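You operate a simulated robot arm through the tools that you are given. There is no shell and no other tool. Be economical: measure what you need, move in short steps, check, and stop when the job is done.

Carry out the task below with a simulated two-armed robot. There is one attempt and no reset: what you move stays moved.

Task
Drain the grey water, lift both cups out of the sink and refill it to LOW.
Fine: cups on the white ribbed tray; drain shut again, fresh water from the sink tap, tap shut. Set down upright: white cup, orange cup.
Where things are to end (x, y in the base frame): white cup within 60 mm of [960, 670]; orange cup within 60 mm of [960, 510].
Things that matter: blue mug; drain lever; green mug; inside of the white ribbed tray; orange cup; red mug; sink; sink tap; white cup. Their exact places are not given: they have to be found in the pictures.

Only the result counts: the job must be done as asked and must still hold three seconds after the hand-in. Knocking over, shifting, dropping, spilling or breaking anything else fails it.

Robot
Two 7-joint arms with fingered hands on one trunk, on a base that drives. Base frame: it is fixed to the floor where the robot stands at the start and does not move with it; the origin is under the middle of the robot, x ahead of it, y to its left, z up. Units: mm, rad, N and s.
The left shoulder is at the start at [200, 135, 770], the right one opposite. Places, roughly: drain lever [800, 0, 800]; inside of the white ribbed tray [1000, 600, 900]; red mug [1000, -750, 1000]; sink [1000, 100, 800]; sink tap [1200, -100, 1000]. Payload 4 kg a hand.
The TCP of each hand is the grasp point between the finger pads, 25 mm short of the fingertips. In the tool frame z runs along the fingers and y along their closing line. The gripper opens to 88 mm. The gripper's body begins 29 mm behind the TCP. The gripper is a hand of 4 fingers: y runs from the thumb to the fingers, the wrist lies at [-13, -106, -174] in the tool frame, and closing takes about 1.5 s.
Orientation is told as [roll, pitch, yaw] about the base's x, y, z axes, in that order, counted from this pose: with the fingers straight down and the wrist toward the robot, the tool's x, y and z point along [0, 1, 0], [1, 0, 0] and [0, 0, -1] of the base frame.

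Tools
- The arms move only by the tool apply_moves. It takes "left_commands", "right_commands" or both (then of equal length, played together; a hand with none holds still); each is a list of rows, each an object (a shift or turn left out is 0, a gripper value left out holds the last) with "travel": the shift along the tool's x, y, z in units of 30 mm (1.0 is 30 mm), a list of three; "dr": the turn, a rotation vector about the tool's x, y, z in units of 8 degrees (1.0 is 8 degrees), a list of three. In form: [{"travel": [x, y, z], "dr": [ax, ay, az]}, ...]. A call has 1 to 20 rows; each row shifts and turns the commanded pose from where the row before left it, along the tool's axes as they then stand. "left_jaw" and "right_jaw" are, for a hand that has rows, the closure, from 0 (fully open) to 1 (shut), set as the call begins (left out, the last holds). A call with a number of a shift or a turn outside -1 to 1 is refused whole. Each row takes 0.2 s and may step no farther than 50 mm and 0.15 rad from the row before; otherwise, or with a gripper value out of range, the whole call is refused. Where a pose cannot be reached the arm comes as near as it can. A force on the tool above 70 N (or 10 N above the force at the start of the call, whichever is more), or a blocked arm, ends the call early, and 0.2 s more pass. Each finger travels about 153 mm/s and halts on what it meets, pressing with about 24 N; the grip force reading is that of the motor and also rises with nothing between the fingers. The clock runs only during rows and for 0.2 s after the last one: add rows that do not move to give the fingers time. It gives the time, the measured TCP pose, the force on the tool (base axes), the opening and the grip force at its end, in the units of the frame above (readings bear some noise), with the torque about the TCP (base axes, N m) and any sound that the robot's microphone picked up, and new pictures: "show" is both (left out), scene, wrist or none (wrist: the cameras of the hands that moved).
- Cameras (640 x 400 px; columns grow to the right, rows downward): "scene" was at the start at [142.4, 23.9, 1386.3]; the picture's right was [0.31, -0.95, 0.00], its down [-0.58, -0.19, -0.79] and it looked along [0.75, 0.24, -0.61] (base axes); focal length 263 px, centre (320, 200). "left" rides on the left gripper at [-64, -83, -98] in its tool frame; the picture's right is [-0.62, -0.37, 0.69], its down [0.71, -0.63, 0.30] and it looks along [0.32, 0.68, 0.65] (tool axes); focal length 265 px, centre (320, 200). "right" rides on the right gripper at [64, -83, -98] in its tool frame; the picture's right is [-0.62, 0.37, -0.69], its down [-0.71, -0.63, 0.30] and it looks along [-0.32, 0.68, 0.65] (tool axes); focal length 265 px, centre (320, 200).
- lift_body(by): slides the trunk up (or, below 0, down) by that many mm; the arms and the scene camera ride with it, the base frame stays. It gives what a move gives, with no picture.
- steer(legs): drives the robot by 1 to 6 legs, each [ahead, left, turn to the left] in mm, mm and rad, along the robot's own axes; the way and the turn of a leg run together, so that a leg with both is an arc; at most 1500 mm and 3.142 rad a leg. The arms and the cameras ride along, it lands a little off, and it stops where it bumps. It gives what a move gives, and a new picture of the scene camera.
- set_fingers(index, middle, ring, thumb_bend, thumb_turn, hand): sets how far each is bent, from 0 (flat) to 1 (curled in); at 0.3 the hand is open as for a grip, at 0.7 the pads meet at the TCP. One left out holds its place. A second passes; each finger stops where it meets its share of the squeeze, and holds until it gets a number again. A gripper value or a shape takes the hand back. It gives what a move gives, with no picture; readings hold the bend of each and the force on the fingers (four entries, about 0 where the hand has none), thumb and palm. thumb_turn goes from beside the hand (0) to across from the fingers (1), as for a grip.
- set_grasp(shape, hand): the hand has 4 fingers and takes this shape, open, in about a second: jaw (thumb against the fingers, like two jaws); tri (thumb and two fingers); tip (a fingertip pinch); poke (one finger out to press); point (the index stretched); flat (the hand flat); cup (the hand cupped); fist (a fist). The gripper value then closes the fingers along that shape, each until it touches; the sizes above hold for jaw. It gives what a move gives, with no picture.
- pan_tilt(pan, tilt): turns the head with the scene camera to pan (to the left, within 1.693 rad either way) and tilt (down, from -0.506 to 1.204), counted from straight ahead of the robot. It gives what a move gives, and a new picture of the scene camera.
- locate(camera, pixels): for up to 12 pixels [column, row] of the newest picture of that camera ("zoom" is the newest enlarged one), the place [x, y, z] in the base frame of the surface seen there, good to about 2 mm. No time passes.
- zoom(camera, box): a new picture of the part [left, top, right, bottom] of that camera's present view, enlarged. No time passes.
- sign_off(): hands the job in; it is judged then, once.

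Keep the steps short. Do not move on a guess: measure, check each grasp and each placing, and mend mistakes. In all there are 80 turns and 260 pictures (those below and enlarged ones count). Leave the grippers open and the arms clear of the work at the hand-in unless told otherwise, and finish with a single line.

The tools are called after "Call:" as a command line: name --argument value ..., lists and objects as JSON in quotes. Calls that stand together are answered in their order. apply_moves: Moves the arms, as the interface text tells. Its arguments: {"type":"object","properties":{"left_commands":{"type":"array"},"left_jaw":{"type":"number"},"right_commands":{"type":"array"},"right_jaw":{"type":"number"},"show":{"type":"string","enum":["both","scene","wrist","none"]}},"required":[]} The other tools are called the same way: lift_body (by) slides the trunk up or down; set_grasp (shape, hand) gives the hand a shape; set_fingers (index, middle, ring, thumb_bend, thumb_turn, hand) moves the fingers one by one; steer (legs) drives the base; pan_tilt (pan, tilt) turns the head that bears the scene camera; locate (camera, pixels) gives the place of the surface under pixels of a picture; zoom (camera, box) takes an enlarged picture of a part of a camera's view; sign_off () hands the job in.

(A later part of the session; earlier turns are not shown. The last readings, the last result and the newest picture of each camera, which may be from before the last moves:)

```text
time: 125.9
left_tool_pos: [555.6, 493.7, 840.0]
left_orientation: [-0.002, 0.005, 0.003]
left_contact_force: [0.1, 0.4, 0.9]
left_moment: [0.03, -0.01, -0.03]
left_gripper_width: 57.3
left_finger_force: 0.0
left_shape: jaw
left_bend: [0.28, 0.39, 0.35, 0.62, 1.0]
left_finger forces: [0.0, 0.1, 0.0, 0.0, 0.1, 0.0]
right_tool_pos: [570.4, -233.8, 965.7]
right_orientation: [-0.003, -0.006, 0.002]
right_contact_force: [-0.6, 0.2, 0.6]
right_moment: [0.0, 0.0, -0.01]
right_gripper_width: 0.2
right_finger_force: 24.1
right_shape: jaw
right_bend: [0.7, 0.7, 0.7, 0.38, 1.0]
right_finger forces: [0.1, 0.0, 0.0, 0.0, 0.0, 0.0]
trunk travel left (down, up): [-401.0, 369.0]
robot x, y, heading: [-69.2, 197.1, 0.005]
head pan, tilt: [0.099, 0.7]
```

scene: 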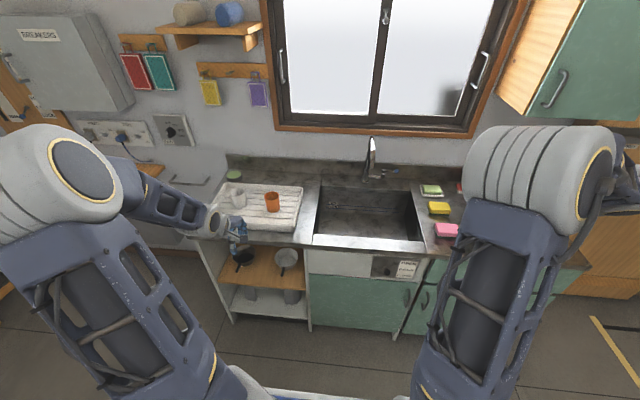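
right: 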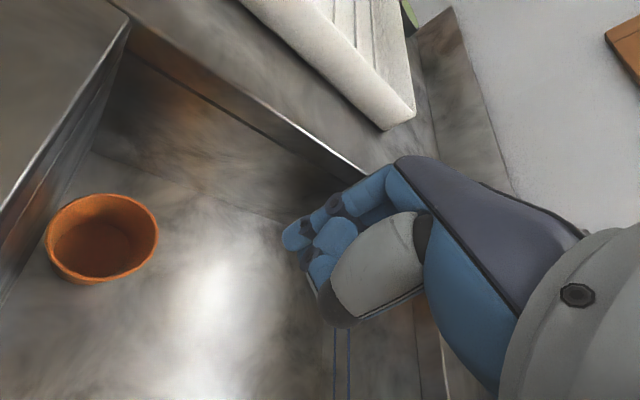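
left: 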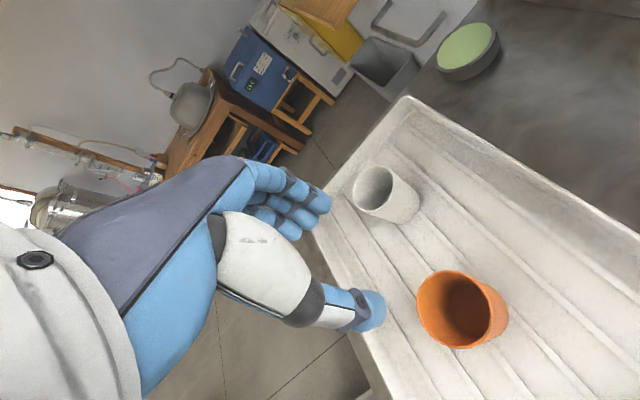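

The ball is at about (725, 0, 795) and the lip front at x 768. I'll tilt the right hand 35 degrees forward and bring its closed fingertips above and in front of the ball.

Call:
apply_moves --right_commands '[{"dr": [-1, 0, 0]}, {"dr": [-1, 0, 0]}, {"dr": [-1, 0, 0]}, {"dr": [-1, 0, 0]}, {"dr": [-0.375, 0, 0]}, {"travel": [0.975, 0.19, 0.67]}, {"travel": [0.975, 0.19, 0.67]}, {"travel": [0.975, 0.19, 0.67]}, {"travel": [0.975, 0.19, 0.67]}, {"travel": [0.975, 0.19, 0.67]}, {"travel": [0.975, 0.19, 0.67]}, {"travel": [0.975, 0.19, 0.67]}, {"travel": [0.975, 0.19, 0.67]}]' --show "both"

```text
time: 128.7
left_tool_pos: [556.6, 494.0, 839.6]
left_orientation: [-0.002, 0.005, 0.002]
left_contact_force: [-0.1, -0.1, -0.2]
left_moment: [0.02, 0.01, 0.0]
left_gripper_width: 57.2
left_finger_force: 0.1
left_shape: jaw
left_bend: [0.28, 0.39, 0.35, 0.62, 1.0]
left_finger forces: [0.0, 0.0, 0.0, 0.0, 0.1, 0.0]
right_tool_pos: [700.6, 0.4, 861.0]
right_orientation: [-0.003, -0.616, 0.003]
right_contact_force: [-0.9, -0.8, -0.8]
right_moment: [0.01, 0.02, -0.03]
right_gripper_width: 0.1
right_finger_force: 24.1
right_shape: jaw
right_bend: [0.7, 0.7, 0.7, 0.38, 1.0]
right_finger forces: [0.1, 0.0, 0.1, 0.1, 0.1, 0.0]
trunk travel left (down, up): [-401.0, 369.0]
robot x, y, heading: [-71.7, 198.7, -0.001]
head pan, tilt: [0.099, 0.7]
```

scene: 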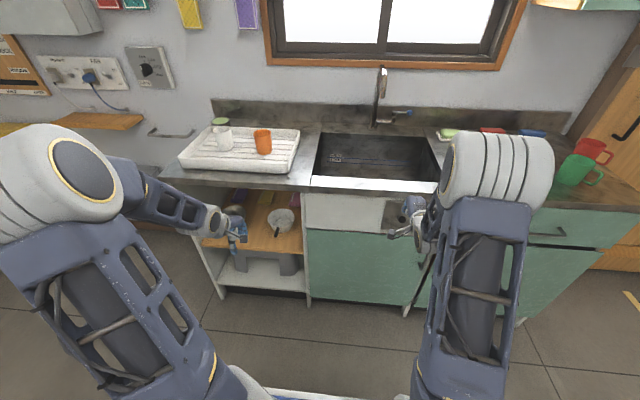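
right: 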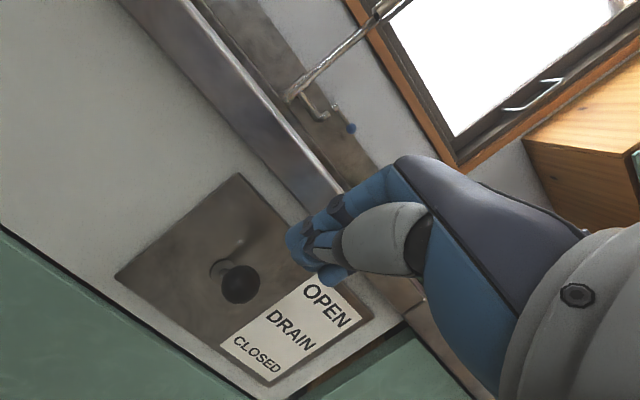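

The fingertips are at about (714, 0, 840), right above the ball. I'll press down 60 mm.

Call:
apply_moves --right_commands '[{"travel": [0, -0.285, 0.41]}, {"travel": [0, -0.285, 0.41]}, {"travel": [0, -0.285, 0.41]}, {"travel": [0, -0.285, 0.41]}]' --show "wrist"

```text
time: 129.7
left_tool_pos: [553.7, 495.9, 840.6]
left_orientation: [-0.003, 0.002, 0.003]
left_contact_force: [0.3, 0.3, 0.6]
left_moment: [-0.01, 0.02, -0.02]
left_gripper_width: 57.0
left_finger_force: 0.0
left_shape: jaw
left_bend: [0.28, 0.39, 0.35, 0.62, 1.0]
left_finger forces: [0.1, 0.0, 0.1, 0.0, 0.0, 0.0]
right_tool_pos: [697.1, 1.5, 800.2]
right_orientation: [-0.003, -0.609, 0.006]
right_contact_force: [-49.6, 4.2, 16.1]
right_moment: [0.07, 0.71, -0.07]
right_gripper_width: 0.1
right_finger_force: 24.3
right_shape: jaw
right_bend: [0.7, 0.7, 0.7, 0.37, 1.0]
right_finger forces: [0.1, 35.4, 0.1, 0.0, 75.4, 0.1]
trunk travel left (down, up): [-401.0, 369.0]
robot x, y, heading: [-72.1, 201.6, -0.002]
head pan, tilt: [0.099, 0.7]
```

right: 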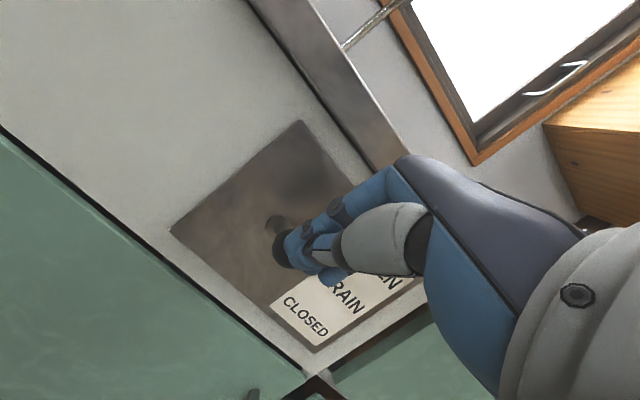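

The tip caught the ball's front side (force mostly -x). I'll lift 45 mm, move 22 mm further in over the lever rod, and press down again.

Call:
apply_moves --right_commands '[{"travel": [0, 0.28, -0.61]}, {"travel": [0, 0.45, -0.65]}, {"travel": [0, 0.3, -0.1]}]' --show "none"

Call:
apply_moves --right_commands '[{"travel": [0, 0.35, 0.24]}, {"travel": [0, 0.3, 0.2]}]' --show "wrist"

```text
time: 130.5
left_tool_pos: [556.7, 493.2, 838.4]
left_orientation: [-0.004, 0.006, 0.0]
left_contact_force: [0.8, 0.1, -0.6]
left_moment: [-0.02, -0.01, -0.02]
left_gripper_width: 57.1
left_finger_force: 0.1
left_shape: jaw
left_bend: [0.28, 0.39, 0.35, 0.62, 1.0]
left_finger forces: [0.0, 0.1, 0.0, 0.0, 0.0, 0.1]
right_tool_pos: [703.0, 0.7, 852.4]
right_orientation: [-0.006, -0.616, 0.006]
right_contact_force: [0.1, -0.4, 0.3]
right_moment: [-0.05, 0.02, -0.02]
right_gripper_width: 0.0
right_finger_force: 24.4
right_shape: jaw
right_bend: [0.7, 0.7, 0.7, 0.39, 1.0]
right_finger forces: [0.1, 0.1, 0.0, 0.0, 0.0, 0.0]
trunk travel left (down, up): [-401.0, 369.0]
robot x, y, heading: [-68.6, 201.4, 0.003]
head pan, tilt: [0.099, 0.7]
```

```text
time: 131.1
left_tool_pos: [556.0, 494.4, 840.0]
left_orientation: [-0.003, 0.006, 0.003]
left_contact_force: [-0.3, -0.3, 0.2]
left_moment: [-0.03, 0.01, 0.02]
left_gripper_width: 57.0
left_finger_force: 0.0
left_shape: jaw
left_bend: [0.28, 0.39, 0.35, 0.62, 1.0]
left_finger forces: [0.1, 0.1, 0.0, 0.0, 0.0, 0.1]
right_tool_pos: [724.3, 0.1, 852.9]
right_orientation: [-0.004, -0.616, 0.004]
right_contact_force: [0.8, 0.3, 0.1]
right_moment: [-0.01, 0.0, 0.0]
right_gripper_width: 0.1
right_finger_force: 24.1
right_shape: jaw
right_bend: [0.7, 0.7, 0.7, 0.39, 1.0]
right_finger forces: [0.0, 0.1, 0.0, 0.0, 0.1, 0.1]
trunk travel left (down, up): [-401.0, 369.0]
robot x, y, heading: [-66.2, 201.8, 0.004]
head pan, tilt: [0.099, 0.7]
```

right: 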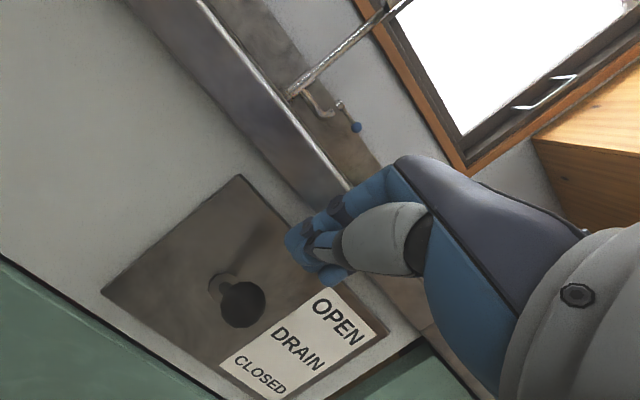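

The tip is at (738, 0, 832), over the lever arm. Pressing down 87 mm in steps.

Call:
apply_moves --right_commands '[{"travel": [0, -0.275, 0.396]}, {"travel": [0, -0.275, 0.396]}, {"travel": [0, -0.275, 0.396]}, {"travel": [0, -0.275, 0.396]}, {"travel": [0, -0.275, 0.396]}, {"travel": [0, -0.275, 0.396]}]' --show "wrist"

```text
time: 132.5
left_tool_pos: [555.9, 493.1, 839.3]
left_orientation: [0.0, 0.005, 0.001]
left_contact_force: [0.3, -0.3, -0.5]
left_moment: [-0.01, -0.01, -0.01]
left_gripper_width: 57.1
left_finger_force: 0.0
left_shape: jaw
left_bend: [0.28, 0.39, 0.35, 0.62, 1.0]
left_finger forces: [0.1, 0.0, 0.1, 0.0, 0.1, 0.0]
right_tool_pos: [727.7, 0.4, 764.5]
right_orientation: [-0.004, -0.616, 0.006]
right_contact_force: [0.5, -0.2, 0.7]
right_moment: [0.0, 0.0, -0.02]
right_gripper_width: 0.1
right_finger_force: 24.1
right_shape: jaw
right_bend: [0.7, 0.7, 0.7, 0.39, 1.0]
right_finger forces: [0.0, 0.0, 0.0, 0.1, 0.1, 0.0]
trunk travel left (down, up): [-401.0, 369.0]
robot x, y, heading: [-67.9, 201.2, 0.002]
head pan, tilt: [0.099, 0.7]
```

right: 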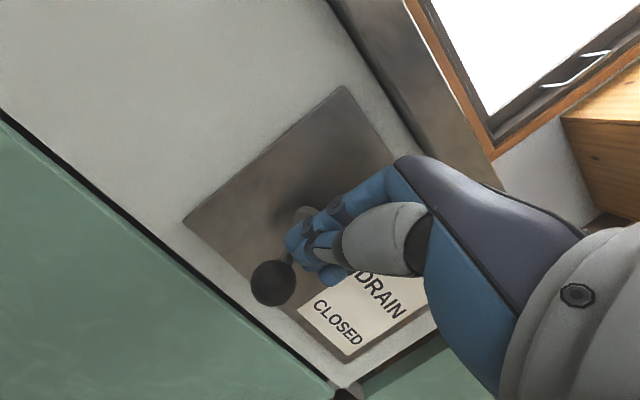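

The lever is down. I'll check the ball's height against the original (surface z about 724-740), then withdraw upward and back.

Call:
locate --camera "right" --pixels '[[272, 283], [285, 262], [305, 215]]'

Call:
apply_moves --right_commands '[{"travel": [0, 0.275, -0.396]}, {"travel": [0, 0.275, -0.396]}, {"travel": [0, 0.1, -0.7]}, {"travel": [0, 0, -0.9]}, {"travel": [0, 0, -0.9]}, {"travel": [0, 0, -0.9]}, {"travel": [0, 0, -0.9]}]' --show "both"

Call:
zoom --camera "scene" --box '[300, 100, 470, 240]'

```text
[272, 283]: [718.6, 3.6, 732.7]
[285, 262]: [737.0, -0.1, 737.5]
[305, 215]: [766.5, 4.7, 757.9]
```

```text
time: 134.1
left_tool_pos: [556.4, 493.7, 839.4]
left_orientation: [-0.003, 0.007, 0.003]
left_contact_force: [-0.6, 0.5, -0.6]
left_moment: [0.0, 0.04, -0.02]
left_gripper_width: 57.2
left_finger_force: 0.0
left_shape: jaw
left_bend: [0.28, 0.39, 0.35, 0.62, 1.0]
left_finger forces: [0.1, 0.0, 0.1, 0.0, 0.1, 0.0]
right_tool_pos: [655.3, 0.8, 902.4]
right_orientation: [-0.003, -0.616, 0.004]
right_contact_force: [-0.3, -0.4, -0.2]
right_moment: [-0.01, 0.02, 0.01]
right_gripper_width: 0.0
right_finger_force: 23.8
right_shape: jaw
right_bend: [0.7, 0.7, 0.7, 0.39, 1.0]
right_finger forces: [0.0, 0.1, 0.0, 0.0, 0.0, 0.0]
trunk travel left (down, up): [-401.0, 369.0]
robot x, y, heading: [-66.0, 201.6, -0.004]
head pan, tilt: [0.099, 0.7]
```

scene: 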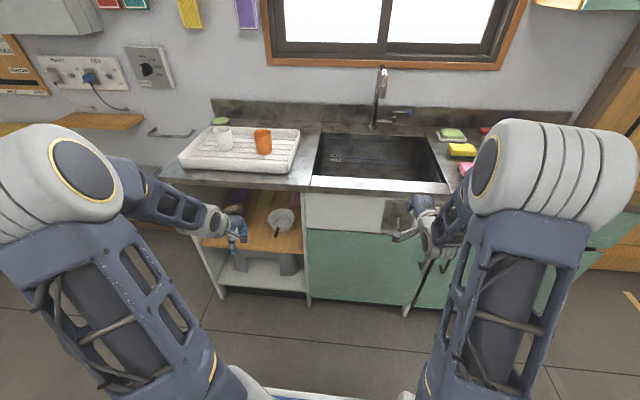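
right: 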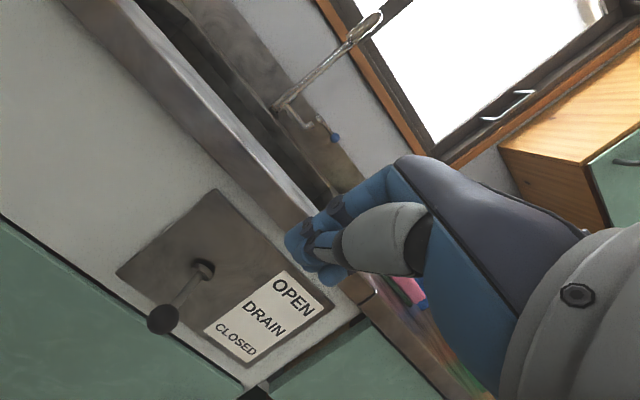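

```text
2.86 times, centred on (385, 170) of scene
5 turns are left
```

zoom: 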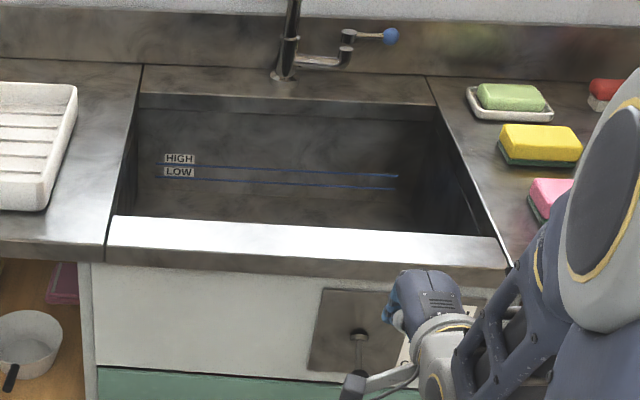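

The drain lever is shut again (ball at z 733, as at the start). Few turns remain, so I'll be compact: measure the tap handle and LOW line, raise the trunk, drive up, straighten the right hand to yaw 30, open, and bring it above and around the blue handle ball near (1203, -63, 973).

Call:
locate --camera "zoom" --pixels '[[391, 36], [370, 36], [348, 36], [345, 55], [320, 62], [230, 180], [330, 185], [230, 167], [330, 172], [284, 74]]'

Call:
lift_body --by 300

Call:
steer --legs '[[0, -101, 0], [356, 0, 0]]'

Call:
apply_moves --right_commands '[{"dr": [1, 0, 0]}, {"dr": [1, 0, 0]}, {"dr": [1, 0, 0]}, {"dr": [1, 0, 0]}, {"dr": [0.41, 0, 0]}, {"dr": [0, 0, -1]}, {"dr": [0, 0, -1]}, {"dr": [0, 0, -1]}, {"dr": [0, 0, -0.75]}]' --right_jaw 0 --show "none"

Call:
apply_moves --right_commands '[{"travel": [-0.304, 0.884, 0.676]}, {"travel": [-0.304, 0.884, 0.676]}, {"travel": [-0.304, 0.884, 0.676]}, {"travel": [-0.304, 0.884, 0.676]}, {"travel": [-0.304, 0.884, 0.676]}, {"travel": [-0.304, 0.884, 0.676]}, {"travel": [-0.304, 0.884, 0.676]}]' --show "both"

Call:
locate --camera "scene" --pixels '[[320, 200], [300, 220]]'

```text
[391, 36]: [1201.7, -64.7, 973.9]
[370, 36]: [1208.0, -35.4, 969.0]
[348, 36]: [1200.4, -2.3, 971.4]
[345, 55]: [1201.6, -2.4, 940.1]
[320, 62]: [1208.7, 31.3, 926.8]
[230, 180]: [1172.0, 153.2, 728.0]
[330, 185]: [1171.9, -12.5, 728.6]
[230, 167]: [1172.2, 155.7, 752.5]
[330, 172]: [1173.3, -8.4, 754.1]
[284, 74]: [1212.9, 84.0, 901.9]
```

```text
time: 137.1
left_tool_pos: [555.8, 494.0, 1139.2]
left_orientation: [-0.003, 0.006, 0.003]
left_contact_force: [-0.5, 0.1, 0.5]
left_moment: [0.0, 0.02, 0.0]
left_gripper_width: 57.2
left_finger_force: 0.1
left_shape: jaw
left_bend: [0.28, 0.39, 0.35, 0.62, 1.0]
left_finger forces: [0.1, 0.0, 0.0, 0.0, 0.1, 0.0]
right_tool_pos: [655.4, 0.4, 1202.2]
right_orientation: [-0.003, -0.616, 0.005]
right_contact_force: [-0.3, -0.6, 0.5]
right_moment: [0.01, 0.02, -0.01]
right_gripper_width: 0.3
right_finger_force: 23.6
right_shape: jaw
right_bend: [0.7, 0.7, 0.7, 0.39, 1.0]
right_finger forces: [0.0, 0.0, 0.0, 0.1, 0.0, 0.1]
trunk travel left (down, up): [-701.0, 69.0]
robot x, y, heading: [-70.1, 200.4, 0.003]
head pan, tilt: [0.099, 0.7]
```

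```text
time: 140.2
left_tool_pos: [912.5, 392.8, 1138.8]
left_orientation: [-0.003, 0.004, 0.0]
left_contact_force: [0.5, -0.2, 0.4]
left_moment: [-0.01, 0.01, 0.02]
left_gripper_width: 57.2
left_finger_force: 0.0
left_shape: jaw
left_bend: [0.28, 0.39, 0.35, 0.62, 1.0]
left_finger forces: [0.0, 0.0, 0.1, 0.0, 0.1, 0.0]
right_tool_pos: [1009.9, -100.4, 1201.1]
right_orientation: [-0.003, -0.615, 0.002]
right_contact_force: [0.5, 0.1, -0.2]
right_moment: [0.01, -0.03, 0.02]
right_gripper_width: 0.0
right_finger_force: 24.1
right_shape: jaw
right_bend: [0.7, 0.7, 0.7, 0.39, 1.0]
right_finger forces: [0.1, 0.0, 0.0, 0.0, 0.0, 0.0]
trunk travel left (down, up): [-701.0, 69.0]
robot x, y, heading: [290.7, 96.6, 0.001]
head pan, tilt: [0.099, 0.7]
```

scene: 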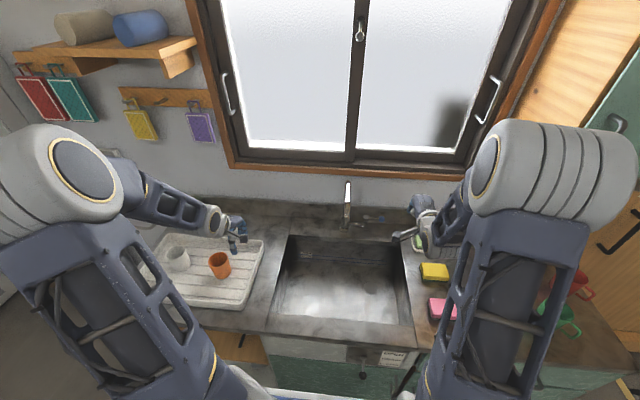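

```text
time: 142.2
left_tool_pos: [911.6, 392.3, 1139.6]
left_orientation: [-0.002, 0.005, 0.002]
left_contact_force: [0.4, -0.2, -0.2]
left_moment: [0.0, -0.01, 0.01]
left_gripper_width: 56.7
left_finger_force: 0.1
left_shape: jaw
left_bend: [0.28, 0.39, 0.35, 0.62, 1.0]
left_finger forces: [0.0, 0.0, 0.0, 0.0, 0.0, 0.0]
right_tool_pos: [1011.2, -101.3, 1202.5]
right_orientation: [-0.006, 0.0, 0.528]
right_contact_force: [-0.4, 0.7, 0.5]
right_moment: [0.01, 0.0, -0.01]
right_gripper_width: 88.2
right_finger_force: 0.1
right_shape: jaw
right_bend: [0.3, 0.3, 0.3, 0.3, 0.98]
right_finger forces: [0.1, 0.0, 0.0, 0.0, 0.0, 0.1]
trunk travel left (down, up): [-701.0, 69.0]
robot x, y, heading: [288.3, 98.0, 0.001]
head pan, tilt: [0.099, 0.7]
```

```text
time: 143.8
left_tool_pos: [913.0, 392.2, 1139.2]
left_orientation: [-0.003, 0.005, 0.0]
left_contact_force: [0.1, -0.1, 0.1]
left_moment: [0.01, 0.01, -0.03]
left_gripper_width: 57.2
left_finger_force: 0.1
left_shape: jaw
left_bend: [0.28, 0.39, 0.35, 0.62, 1.0]
left_finger forces: [0.0, 0.0, 0.0, 0.1, 0.1, 0.0]
right_tool_pos: [1203.9, -64.2, 1060.0]
right_orientation: [-0.004, 0.002, 0.525]
right_contact_force: [-0.2, 0.0, 0.8]
right_moment: [0.01, -0.03, 0.0]
right_gripper_width: 87.6
right_finger_force: 0.0
right_shape: jaw
right_bend: [0.3, 0.3, 0.3, 0.3, 0.98]
right_finger forces: [0.1, 0.0, 0.0, 0.0, 0.0, 0.0]
trunk travel left (down, up): [-701.0, 69.0]
robot x, y, heading: [286.3, 100.5, 0.001]
head pan, tilt: [0.099, 0.7]
```

scene: 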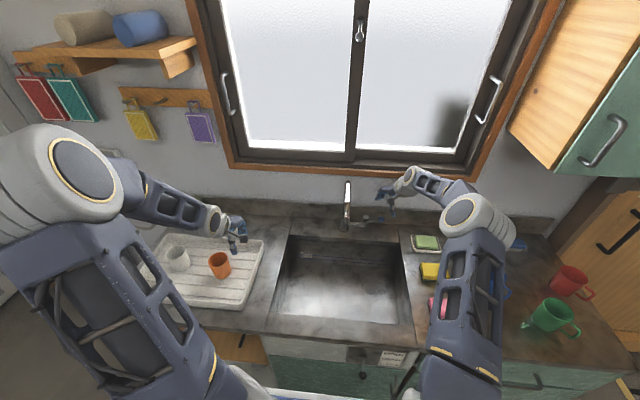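
right: 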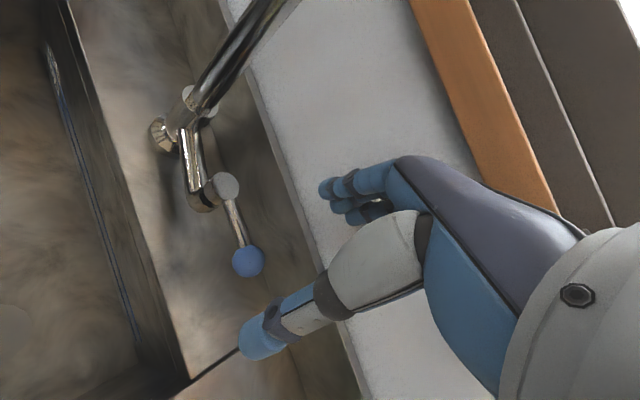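

```text
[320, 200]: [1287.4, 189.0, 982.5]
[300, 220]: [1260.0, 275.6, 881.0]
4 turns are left
```

The hand is centred over the ball (1202, -65, 974); the LOW line is at z 728 and the basin floor at z 700. I'll descend onto the ball, close on it, swing it about 40 degrees toward the robot around the valve at (1204, -2), and read the level twice to get the rate.

Call:
apply_moves --right_commands '[{"travel": [0, 0, 0.95]}, {"travel": [0, 0, 0.95]}, {"travel": [0, 0, 0.95]}]' --show "none"

Call:
apply_moves --right_commands '[{}, {}, {}, {}, {}, {}, {}, {}]' --right_jaw 1 --show "wrist"

Call:
apply_moves --right_commands '[{"travel": [0.23, -0.28, 0]}, {"travel": [0.23, -0.28, 0]}, {"travel": [0.31, -0.18, 0]}, {"travel": [0.31, -0.18, 0]}]' --show "both"

Call:
locate --camera "scene" --pixels '[[330, 295], [350, 305], [300, 300], [370, 285], [320, 275]]'

Call:
apply_moves --right_commands '[{}, {}, {}, {}]' --show "both"

Call:
locate --camera "scene" --pixels '[[330, 295], [350, 305], [300, 300], [370, 285], [320, 275]]'

Call:
zoom --camera "scene" --box '[270, 170, 430, 330]'

```text
time: 144.6
left_tool_pos: [912.7, 391.4, 1138.6]
left_orientation: [-0.004, 0.005, 0.001]
left_contact_force: [1.1, -0.7, -0.1]
left_moment: [-0.01, -0.04, -0.03]
left_gripper_width: 56.8
left_finger_force: 0.1
left_shape: jaw
left_bend: [0.28, 0.39, 0.35, 0.62, 1.0]
left_finger forces: [0.0, 0.1, 0.1, 0.0, 0.0, 0.0]
right_tool_pos: [1203.7, -63.9, 973.4]
right_orientation: [-0.004, 0.0, 0.526]
right_contact_force: [0.3, 0.5, -0.6]
right_moment: [0.0, -0.01, 0.01]
right_gripper_width: 87.7
right_finger_force: 0.1
right_shape: jaw
right_bend: [0.3, 0.3, 0.3, 0.3, 0.98]
right_finger forces: [0.0, 0.1, 0.0, 0.0, 0.0, 0.0]
trunk travel left (down, up): [-701.0, 69.0]
robot x, y, heading: [288.0, 101.6, -0.003]
head pan, tilt: [0.099, 0.7]
```

```text
time: 146.4
left_tool_pos: [913.0, 392.7, 1138.8]
left_orientation: [-0.004, 0.006, 0.001]
left_contact_force: [0.9, -0.9, 0.1]
left_moment: [-0.02, -0.02, 0.01]
left_gripper_width: 57.2
left_finger_force: 0.1
left_shape: jaw
left_bend: [0.28, 0.39, 0.35, 0.62, 1.0]
left_finger forces: [0.0, 0.0, 0.1, 0.1, 0.0, 0.1]
right_tool_pos: [1202.9, -63.4, 972.1]
right_orientation: [-0.001, 0.005, 0.525]
right_contact_force: [0.6, -6.0, -19.3]
right_moment: [-0.07, 0.06, -0.04]
right_gripper_width: 10.9
right_finger_force: 23.6
right_shape: jaw
right_bend: [0.74, 0.65, 0.68, 0.75, 1.0]
right_finger forces: [12.1, 7.8, 0.0, 0.0, 22.5, 0.0]
trunk travel left (down, up): [-701.0, 69.0]
robot x, y, heading: [287.7, 99.9, -0.0]
head pan, tilt: [0.099, 0.7]
```

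right: 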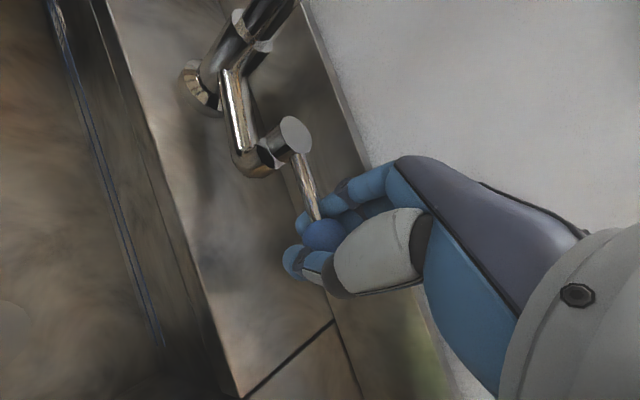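

```text
time: 147.4
left_tool_pos: [913.3, 392.5, 1139.1]
left_orientation: [-0.003, 0.005, 0.001]
left_contact_force: [0.0, -0.3, -0.2]
left_moment: [0.0, 0.03, -0.01]
left_gripper_width: 57.1
left_finger_force: 0.0
left_shape: jaw
left_bend: [0.28, 0.39, 0.35, 0.62, 1.0]
left_finger forces: [0.0, 0.1, 0.0, 0.0, 0.0, 0.1]
right_tool_pos: [1164.0, -50.8, 972.3]
right_orientation: [-0.003, 0.001, 0.523]
right_contact_force: [9.0, -8.7, -24.9]
right_moment: [-0.26, -0.05, -0.88]
right_gripper_width: 10.2
right_finger_force: 24.1
right_shape: jaw
right_bend: [0.74, 0.72, 0.68, 0.75, 0.93]
right_finger forces: [41.4, 2.6, 0.0, 0.0, 27.9, 0.1]
trunk travel left (down, up): [-701.0, 69.0]
robot x, y, heading: [286.7, 97.2, 0.0]
head pan, tilt: [0.099, 0.7]
```

scene: 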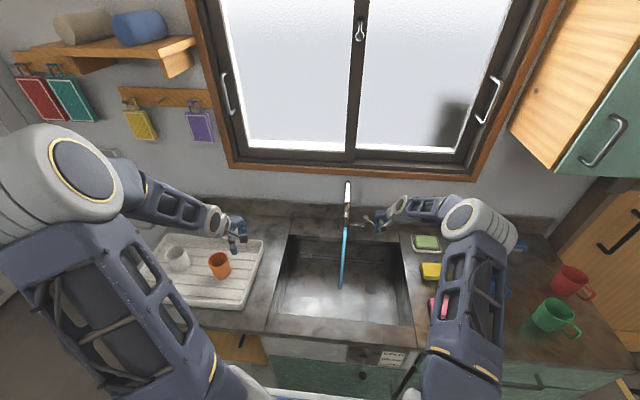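
right: 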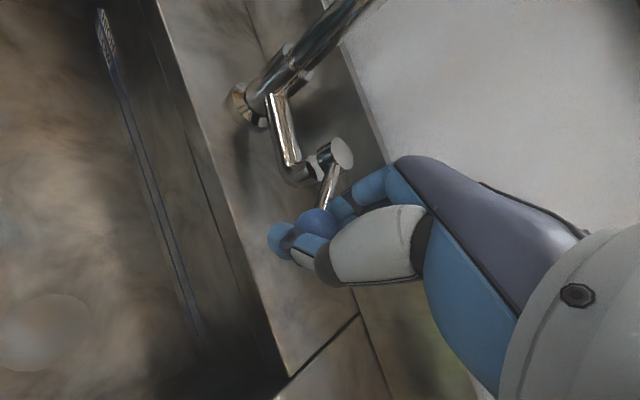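

```text
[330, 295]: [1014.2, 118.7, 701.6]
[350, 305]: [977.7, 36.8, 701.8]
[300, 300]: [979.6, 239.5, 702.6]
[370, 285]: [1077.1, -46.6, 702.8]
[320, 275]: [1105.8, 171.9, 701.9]
```

```text
time: 148.4
left_tool_pos: [913.5, 392.8, 1139.2]
left_orientation: [-0.004, 0.006, 0.001]
left_contact_force: [0.3, 0.1, 0.2]
left_moment: [-0.02, 0.0, 0.01]
left_gripper_width: 57.2
left_finger_force: 0.0
left_shape: jaw
left_bend: [0.28, 0.39, 0.35, 0.62, 1.0]
left_finger forces: [0.0, 0.0, 0.0, 0.1, 0.1, 0.0]
right_tool_pos: [1162.8, -49.6, 971.6]
right_orientation: [-0.001, 0.003, 0.525]
right_contact_force: [8.5, -9.4, -23.5]
right_moment: [-0.23, -0.02, -0.89]
right_gripper_width: 10.5
right_finger_force: 24.0
right_shape: jaw
right_bend: [0.74, 0.72, 0.68, 0.75, 0.93]
right_finger forces: [41.3, 2.2, 0.1, 0.0, 28.1, 0.0]
trunk travel left (down, up): [-701.0, 69.0]
robot x, y, heading: [291.3, 98.7, 0.003]
head pan, tilt: [0.099, 0.7]
```

scene: 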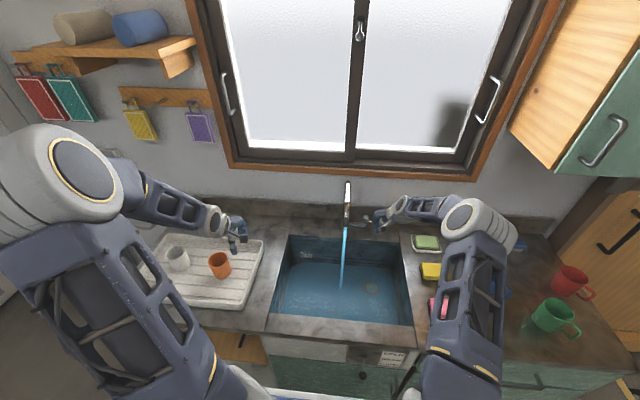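
right: 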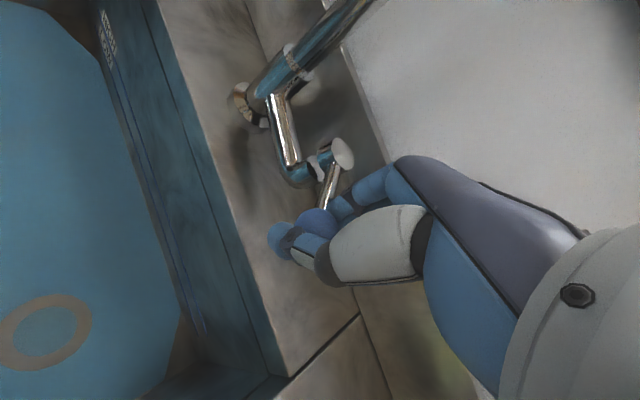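

```text
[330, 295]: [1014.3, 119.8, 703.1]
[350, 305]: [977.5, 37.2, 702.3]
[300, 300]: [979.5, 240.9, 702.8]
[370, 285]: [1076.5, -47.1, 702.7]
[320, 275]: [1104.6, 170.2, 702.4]
```

```text
2.50 times, centred on (350, 250) of scene
3 turns are left
```

zoom: 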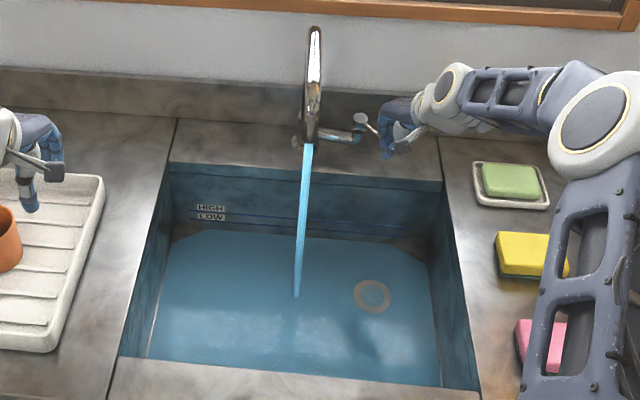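

Fresh water is running and the level reads 702.7, over a floor of about 700. I'll wait about 7.8 s in three parts and average the level after each to get the rate.

Call:
apply_moves --right_commands '[{}, {}, {}, {}, {}, {}, {}, {}, {}, {}, {}, {}]' --show "scene"

Call:
locate --camera "scene" --pixels '[[330, 295], [350, 305], [300, 300], [370, 285], [320, 275], [310, 290], [330, 305], [380, 300], [360, 295], [300, 285], [370, 305], [320, 300]]'

Call:
apply_moves --right_commands '[{}, {}, {}, {}, {}, {}, {}, {}, {}, {}, {}, {}]' --show "scene"

Call:
locate --camera "scene" --pixels '[[330, 295], [350, 305], [300, 300], [370, 285], [320, 275], [310, 290], [330, 305], [380, 300], [360, 295], [300, 285], [370, 305], [320, 300]]'

Call:
apply_moves --right_commands '[{}, {}, {}, {}, {}, {}, {}, {}, {}, {}, {}, {}]' --show "scene"

Call:
locate --camera "scene" --pixels '[[330, 295], [350, 305], [300, 300], [370, 285], [320, 275], [310, 290], [330, 305], [380, 300], [360, 295], [300, 285], [370, 305], [320, 300]]'

Call:
zoom --camera "scene" --box '[280, 220, 420, 320]'

Call:
locate --camera "zoom" --pixels '[[150, 150], [200, 155], [300, 160], [450, 170], [150, 135], [300, 145]]'

```text
time: 151.0
left_tool_pos: [912.8, 391.8, 1137.8]
left_orientation: [-0.003, 0.008, 0.003]
left_contact_force: [0.4, 0.0, 0.2]
left_moment: [-0.01, 0.0, 0.02]
left_gripper_width: 57.1
left_finger_force: 0.1
left_shape: jaw
left_bend: [0.28, 0.39, 0.35, 0.62, 1.0]
left_finger forces: [0.0, 0.0, 0.0, 0.0, 0.0, 0.0]
right_tool_pos: [1162.8, -49.4, 972.5]
right_orientation: [-0.005, 0.001, 0.525]
right_contact_force: [9.2, -8.9, -22.2]
right_moment: [-0.24, 0.0, -0.89]
right_gripper_width: 10.3
right_finger_force: 24.2
right_shape: jaw
right_bend: [0.74, 0.72, 0.68, 0.75, 0.93]
right_finger forces: [41.1, 2.3, 0.0, 0.1, 28.1, 0.0]
trunk travel left (down, up): [-701.0, 69.0]
robot x, y, heading: [290.1, 99.2, 0.002]
head pan, tilt: [0.099, 0.7]
```

scene: 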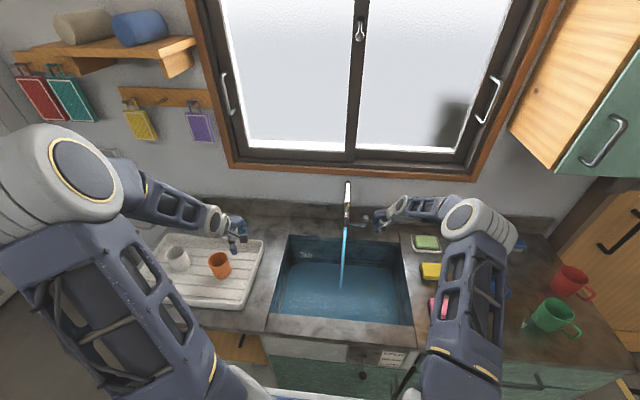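

```text
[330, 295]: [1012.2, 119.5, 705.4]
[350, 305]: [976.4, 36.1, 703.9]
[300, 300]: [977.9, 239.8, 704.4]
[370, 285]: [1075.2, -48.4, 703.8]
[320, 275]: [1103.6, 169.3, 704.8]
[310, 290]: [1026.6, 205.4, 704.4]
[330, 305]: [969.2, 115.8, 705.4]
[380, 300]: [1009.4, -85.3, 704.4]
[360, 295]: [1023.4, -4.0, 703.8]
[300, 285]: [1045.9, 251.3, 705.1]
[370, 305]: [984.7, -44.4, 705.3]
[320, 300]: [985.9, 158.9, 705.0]
```

```text
time: 153.6
left_tool_pos: [913.5, 392.0, 1137.7]
left_orientation: [-0.004, 0.005, 0.002]
left_contact_force: [-0.1, -0.1, 1.1]
left_moment: [-0.01, 0.04, -0.01]
left_gripper_width: 57.0
left_finger_force: 0.2
left_shape: jaw
left_bend: [0.28, 0.39, 0.35, 0.62, 1.0]
left_finger forces: [0.1, 0.1, 0.0, 0.0, 0.0, 0.0]
right_tool_pos: [1163.5, -50.6, 972.1]
right_orientation: [-0.003, 0.001, 0.526]
right_contact_force: [9.0, -8.8, -22.9]
right_moment: [-0.24, -0.03, -0.87]
right_gripper_width: 10.4
right_finger_force: 23.8
right_shape: jaw
right_bend: [0.74, 0.72, 0.68, 0.75, 0.93]
right_finger forces: [40.9, 2.2, 0.0, 0.0, 28.1, 0.1]
trunk travel left (down, up): [-701.0, 69.0]
robot x, y, heading: [285.9, 99.2, 0.001]
head pan, tilt: [0.099, 0.7]
```

scene: 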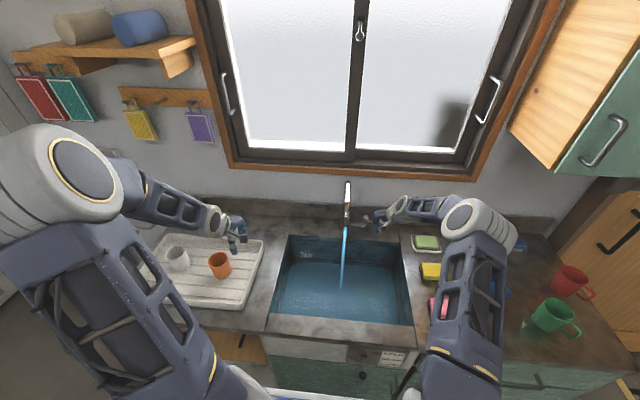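

```text
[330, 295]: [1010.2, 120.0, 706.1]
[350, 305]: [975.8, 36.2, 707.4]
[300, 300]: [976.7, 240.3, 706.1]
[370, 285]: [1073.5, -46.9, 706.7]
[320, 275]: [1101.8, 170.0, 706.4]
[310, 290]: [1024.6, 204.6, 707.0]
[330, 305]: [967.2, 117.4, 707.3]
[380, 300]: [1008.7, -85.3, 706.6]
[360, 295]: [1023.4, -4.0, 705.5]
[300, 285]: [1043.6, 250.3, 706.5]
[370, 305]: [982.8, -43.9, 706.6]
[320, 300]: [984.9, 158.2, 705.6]
```

```text
time: 156.2
left_tool_pos: [913.1, 391.8, 1139.5]
left_orientation: [-0.004, 0.006, 0.002]
left_contact_force: [-0.8, 0.2, -0.5]
left_moment: [0.03, -0.02, -0.01]
left_gripper_width: 56.9
left_finger_force: 0.1
left_shape: jaw
left_bend: [0.28, 0.39, 0.35, 0.62, 1.0]
left_finger forces: [0.1, 0.1, 0.0, 0.0, 0.0, 0.0]
right_tool_pos: [1164.8, -51.1, 972.1]
right_orientation: [-0.004, 0.001, 0.524]
right_contact_force: [9.5, -7.9, -23.1]
right_moment: [-0.21, -0.07, -0.88]
right_gripper_width: 10.4
right_finger_force: 23.8
right_shape: jaw
right_bend: [0.74, 0.72, 0.68, 0.75, 0.93]
right_finger forces: [40.9, 2.3, 0.0, 0.0, 27.9, 0.0]
trunk travel left (down, up): [-701.0, 69.0]
robot x, y, heading: [287.8, 96.0, -0.003]
head pan, tilt: [0.099, 0.7]
```

scene: 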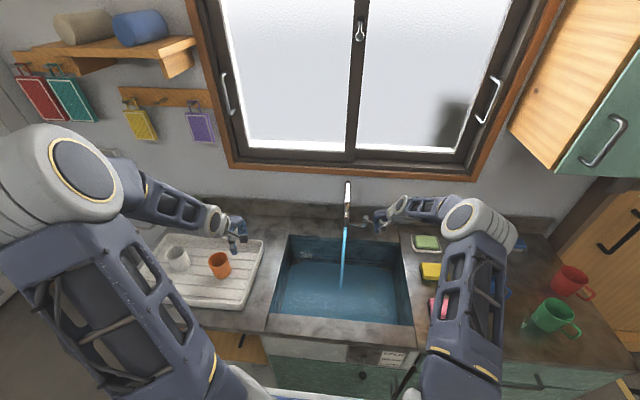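

```text
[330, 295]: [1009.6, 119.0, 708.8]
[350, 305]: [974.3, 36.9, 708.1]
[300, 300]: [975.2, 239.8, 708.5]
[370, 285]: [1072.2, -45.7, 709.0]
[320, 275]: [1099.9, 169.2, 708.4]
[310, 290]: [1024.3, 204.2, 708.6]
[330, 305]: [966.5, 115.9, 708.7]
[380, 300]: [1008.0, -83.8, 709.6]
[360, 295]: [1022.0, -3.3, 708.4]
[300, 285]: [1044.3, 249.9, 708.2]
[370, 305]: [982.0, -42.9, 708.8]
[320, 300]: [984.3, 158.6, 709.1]
```

```text
4.00 times, centred on (350, 270) of scene
```

zoom: 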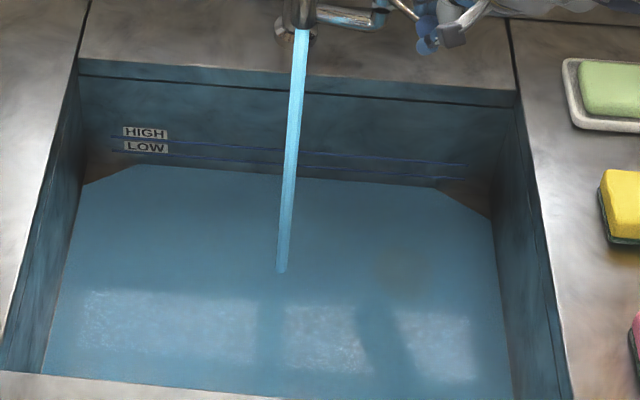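

```text
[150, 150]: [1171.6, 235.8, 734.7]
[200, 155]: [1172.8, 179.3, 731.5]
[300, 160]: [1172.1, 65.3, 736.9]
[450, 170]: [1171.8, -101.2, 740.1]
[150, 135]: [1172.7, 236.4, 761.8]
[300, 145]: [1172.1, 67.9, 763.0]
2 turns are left
```

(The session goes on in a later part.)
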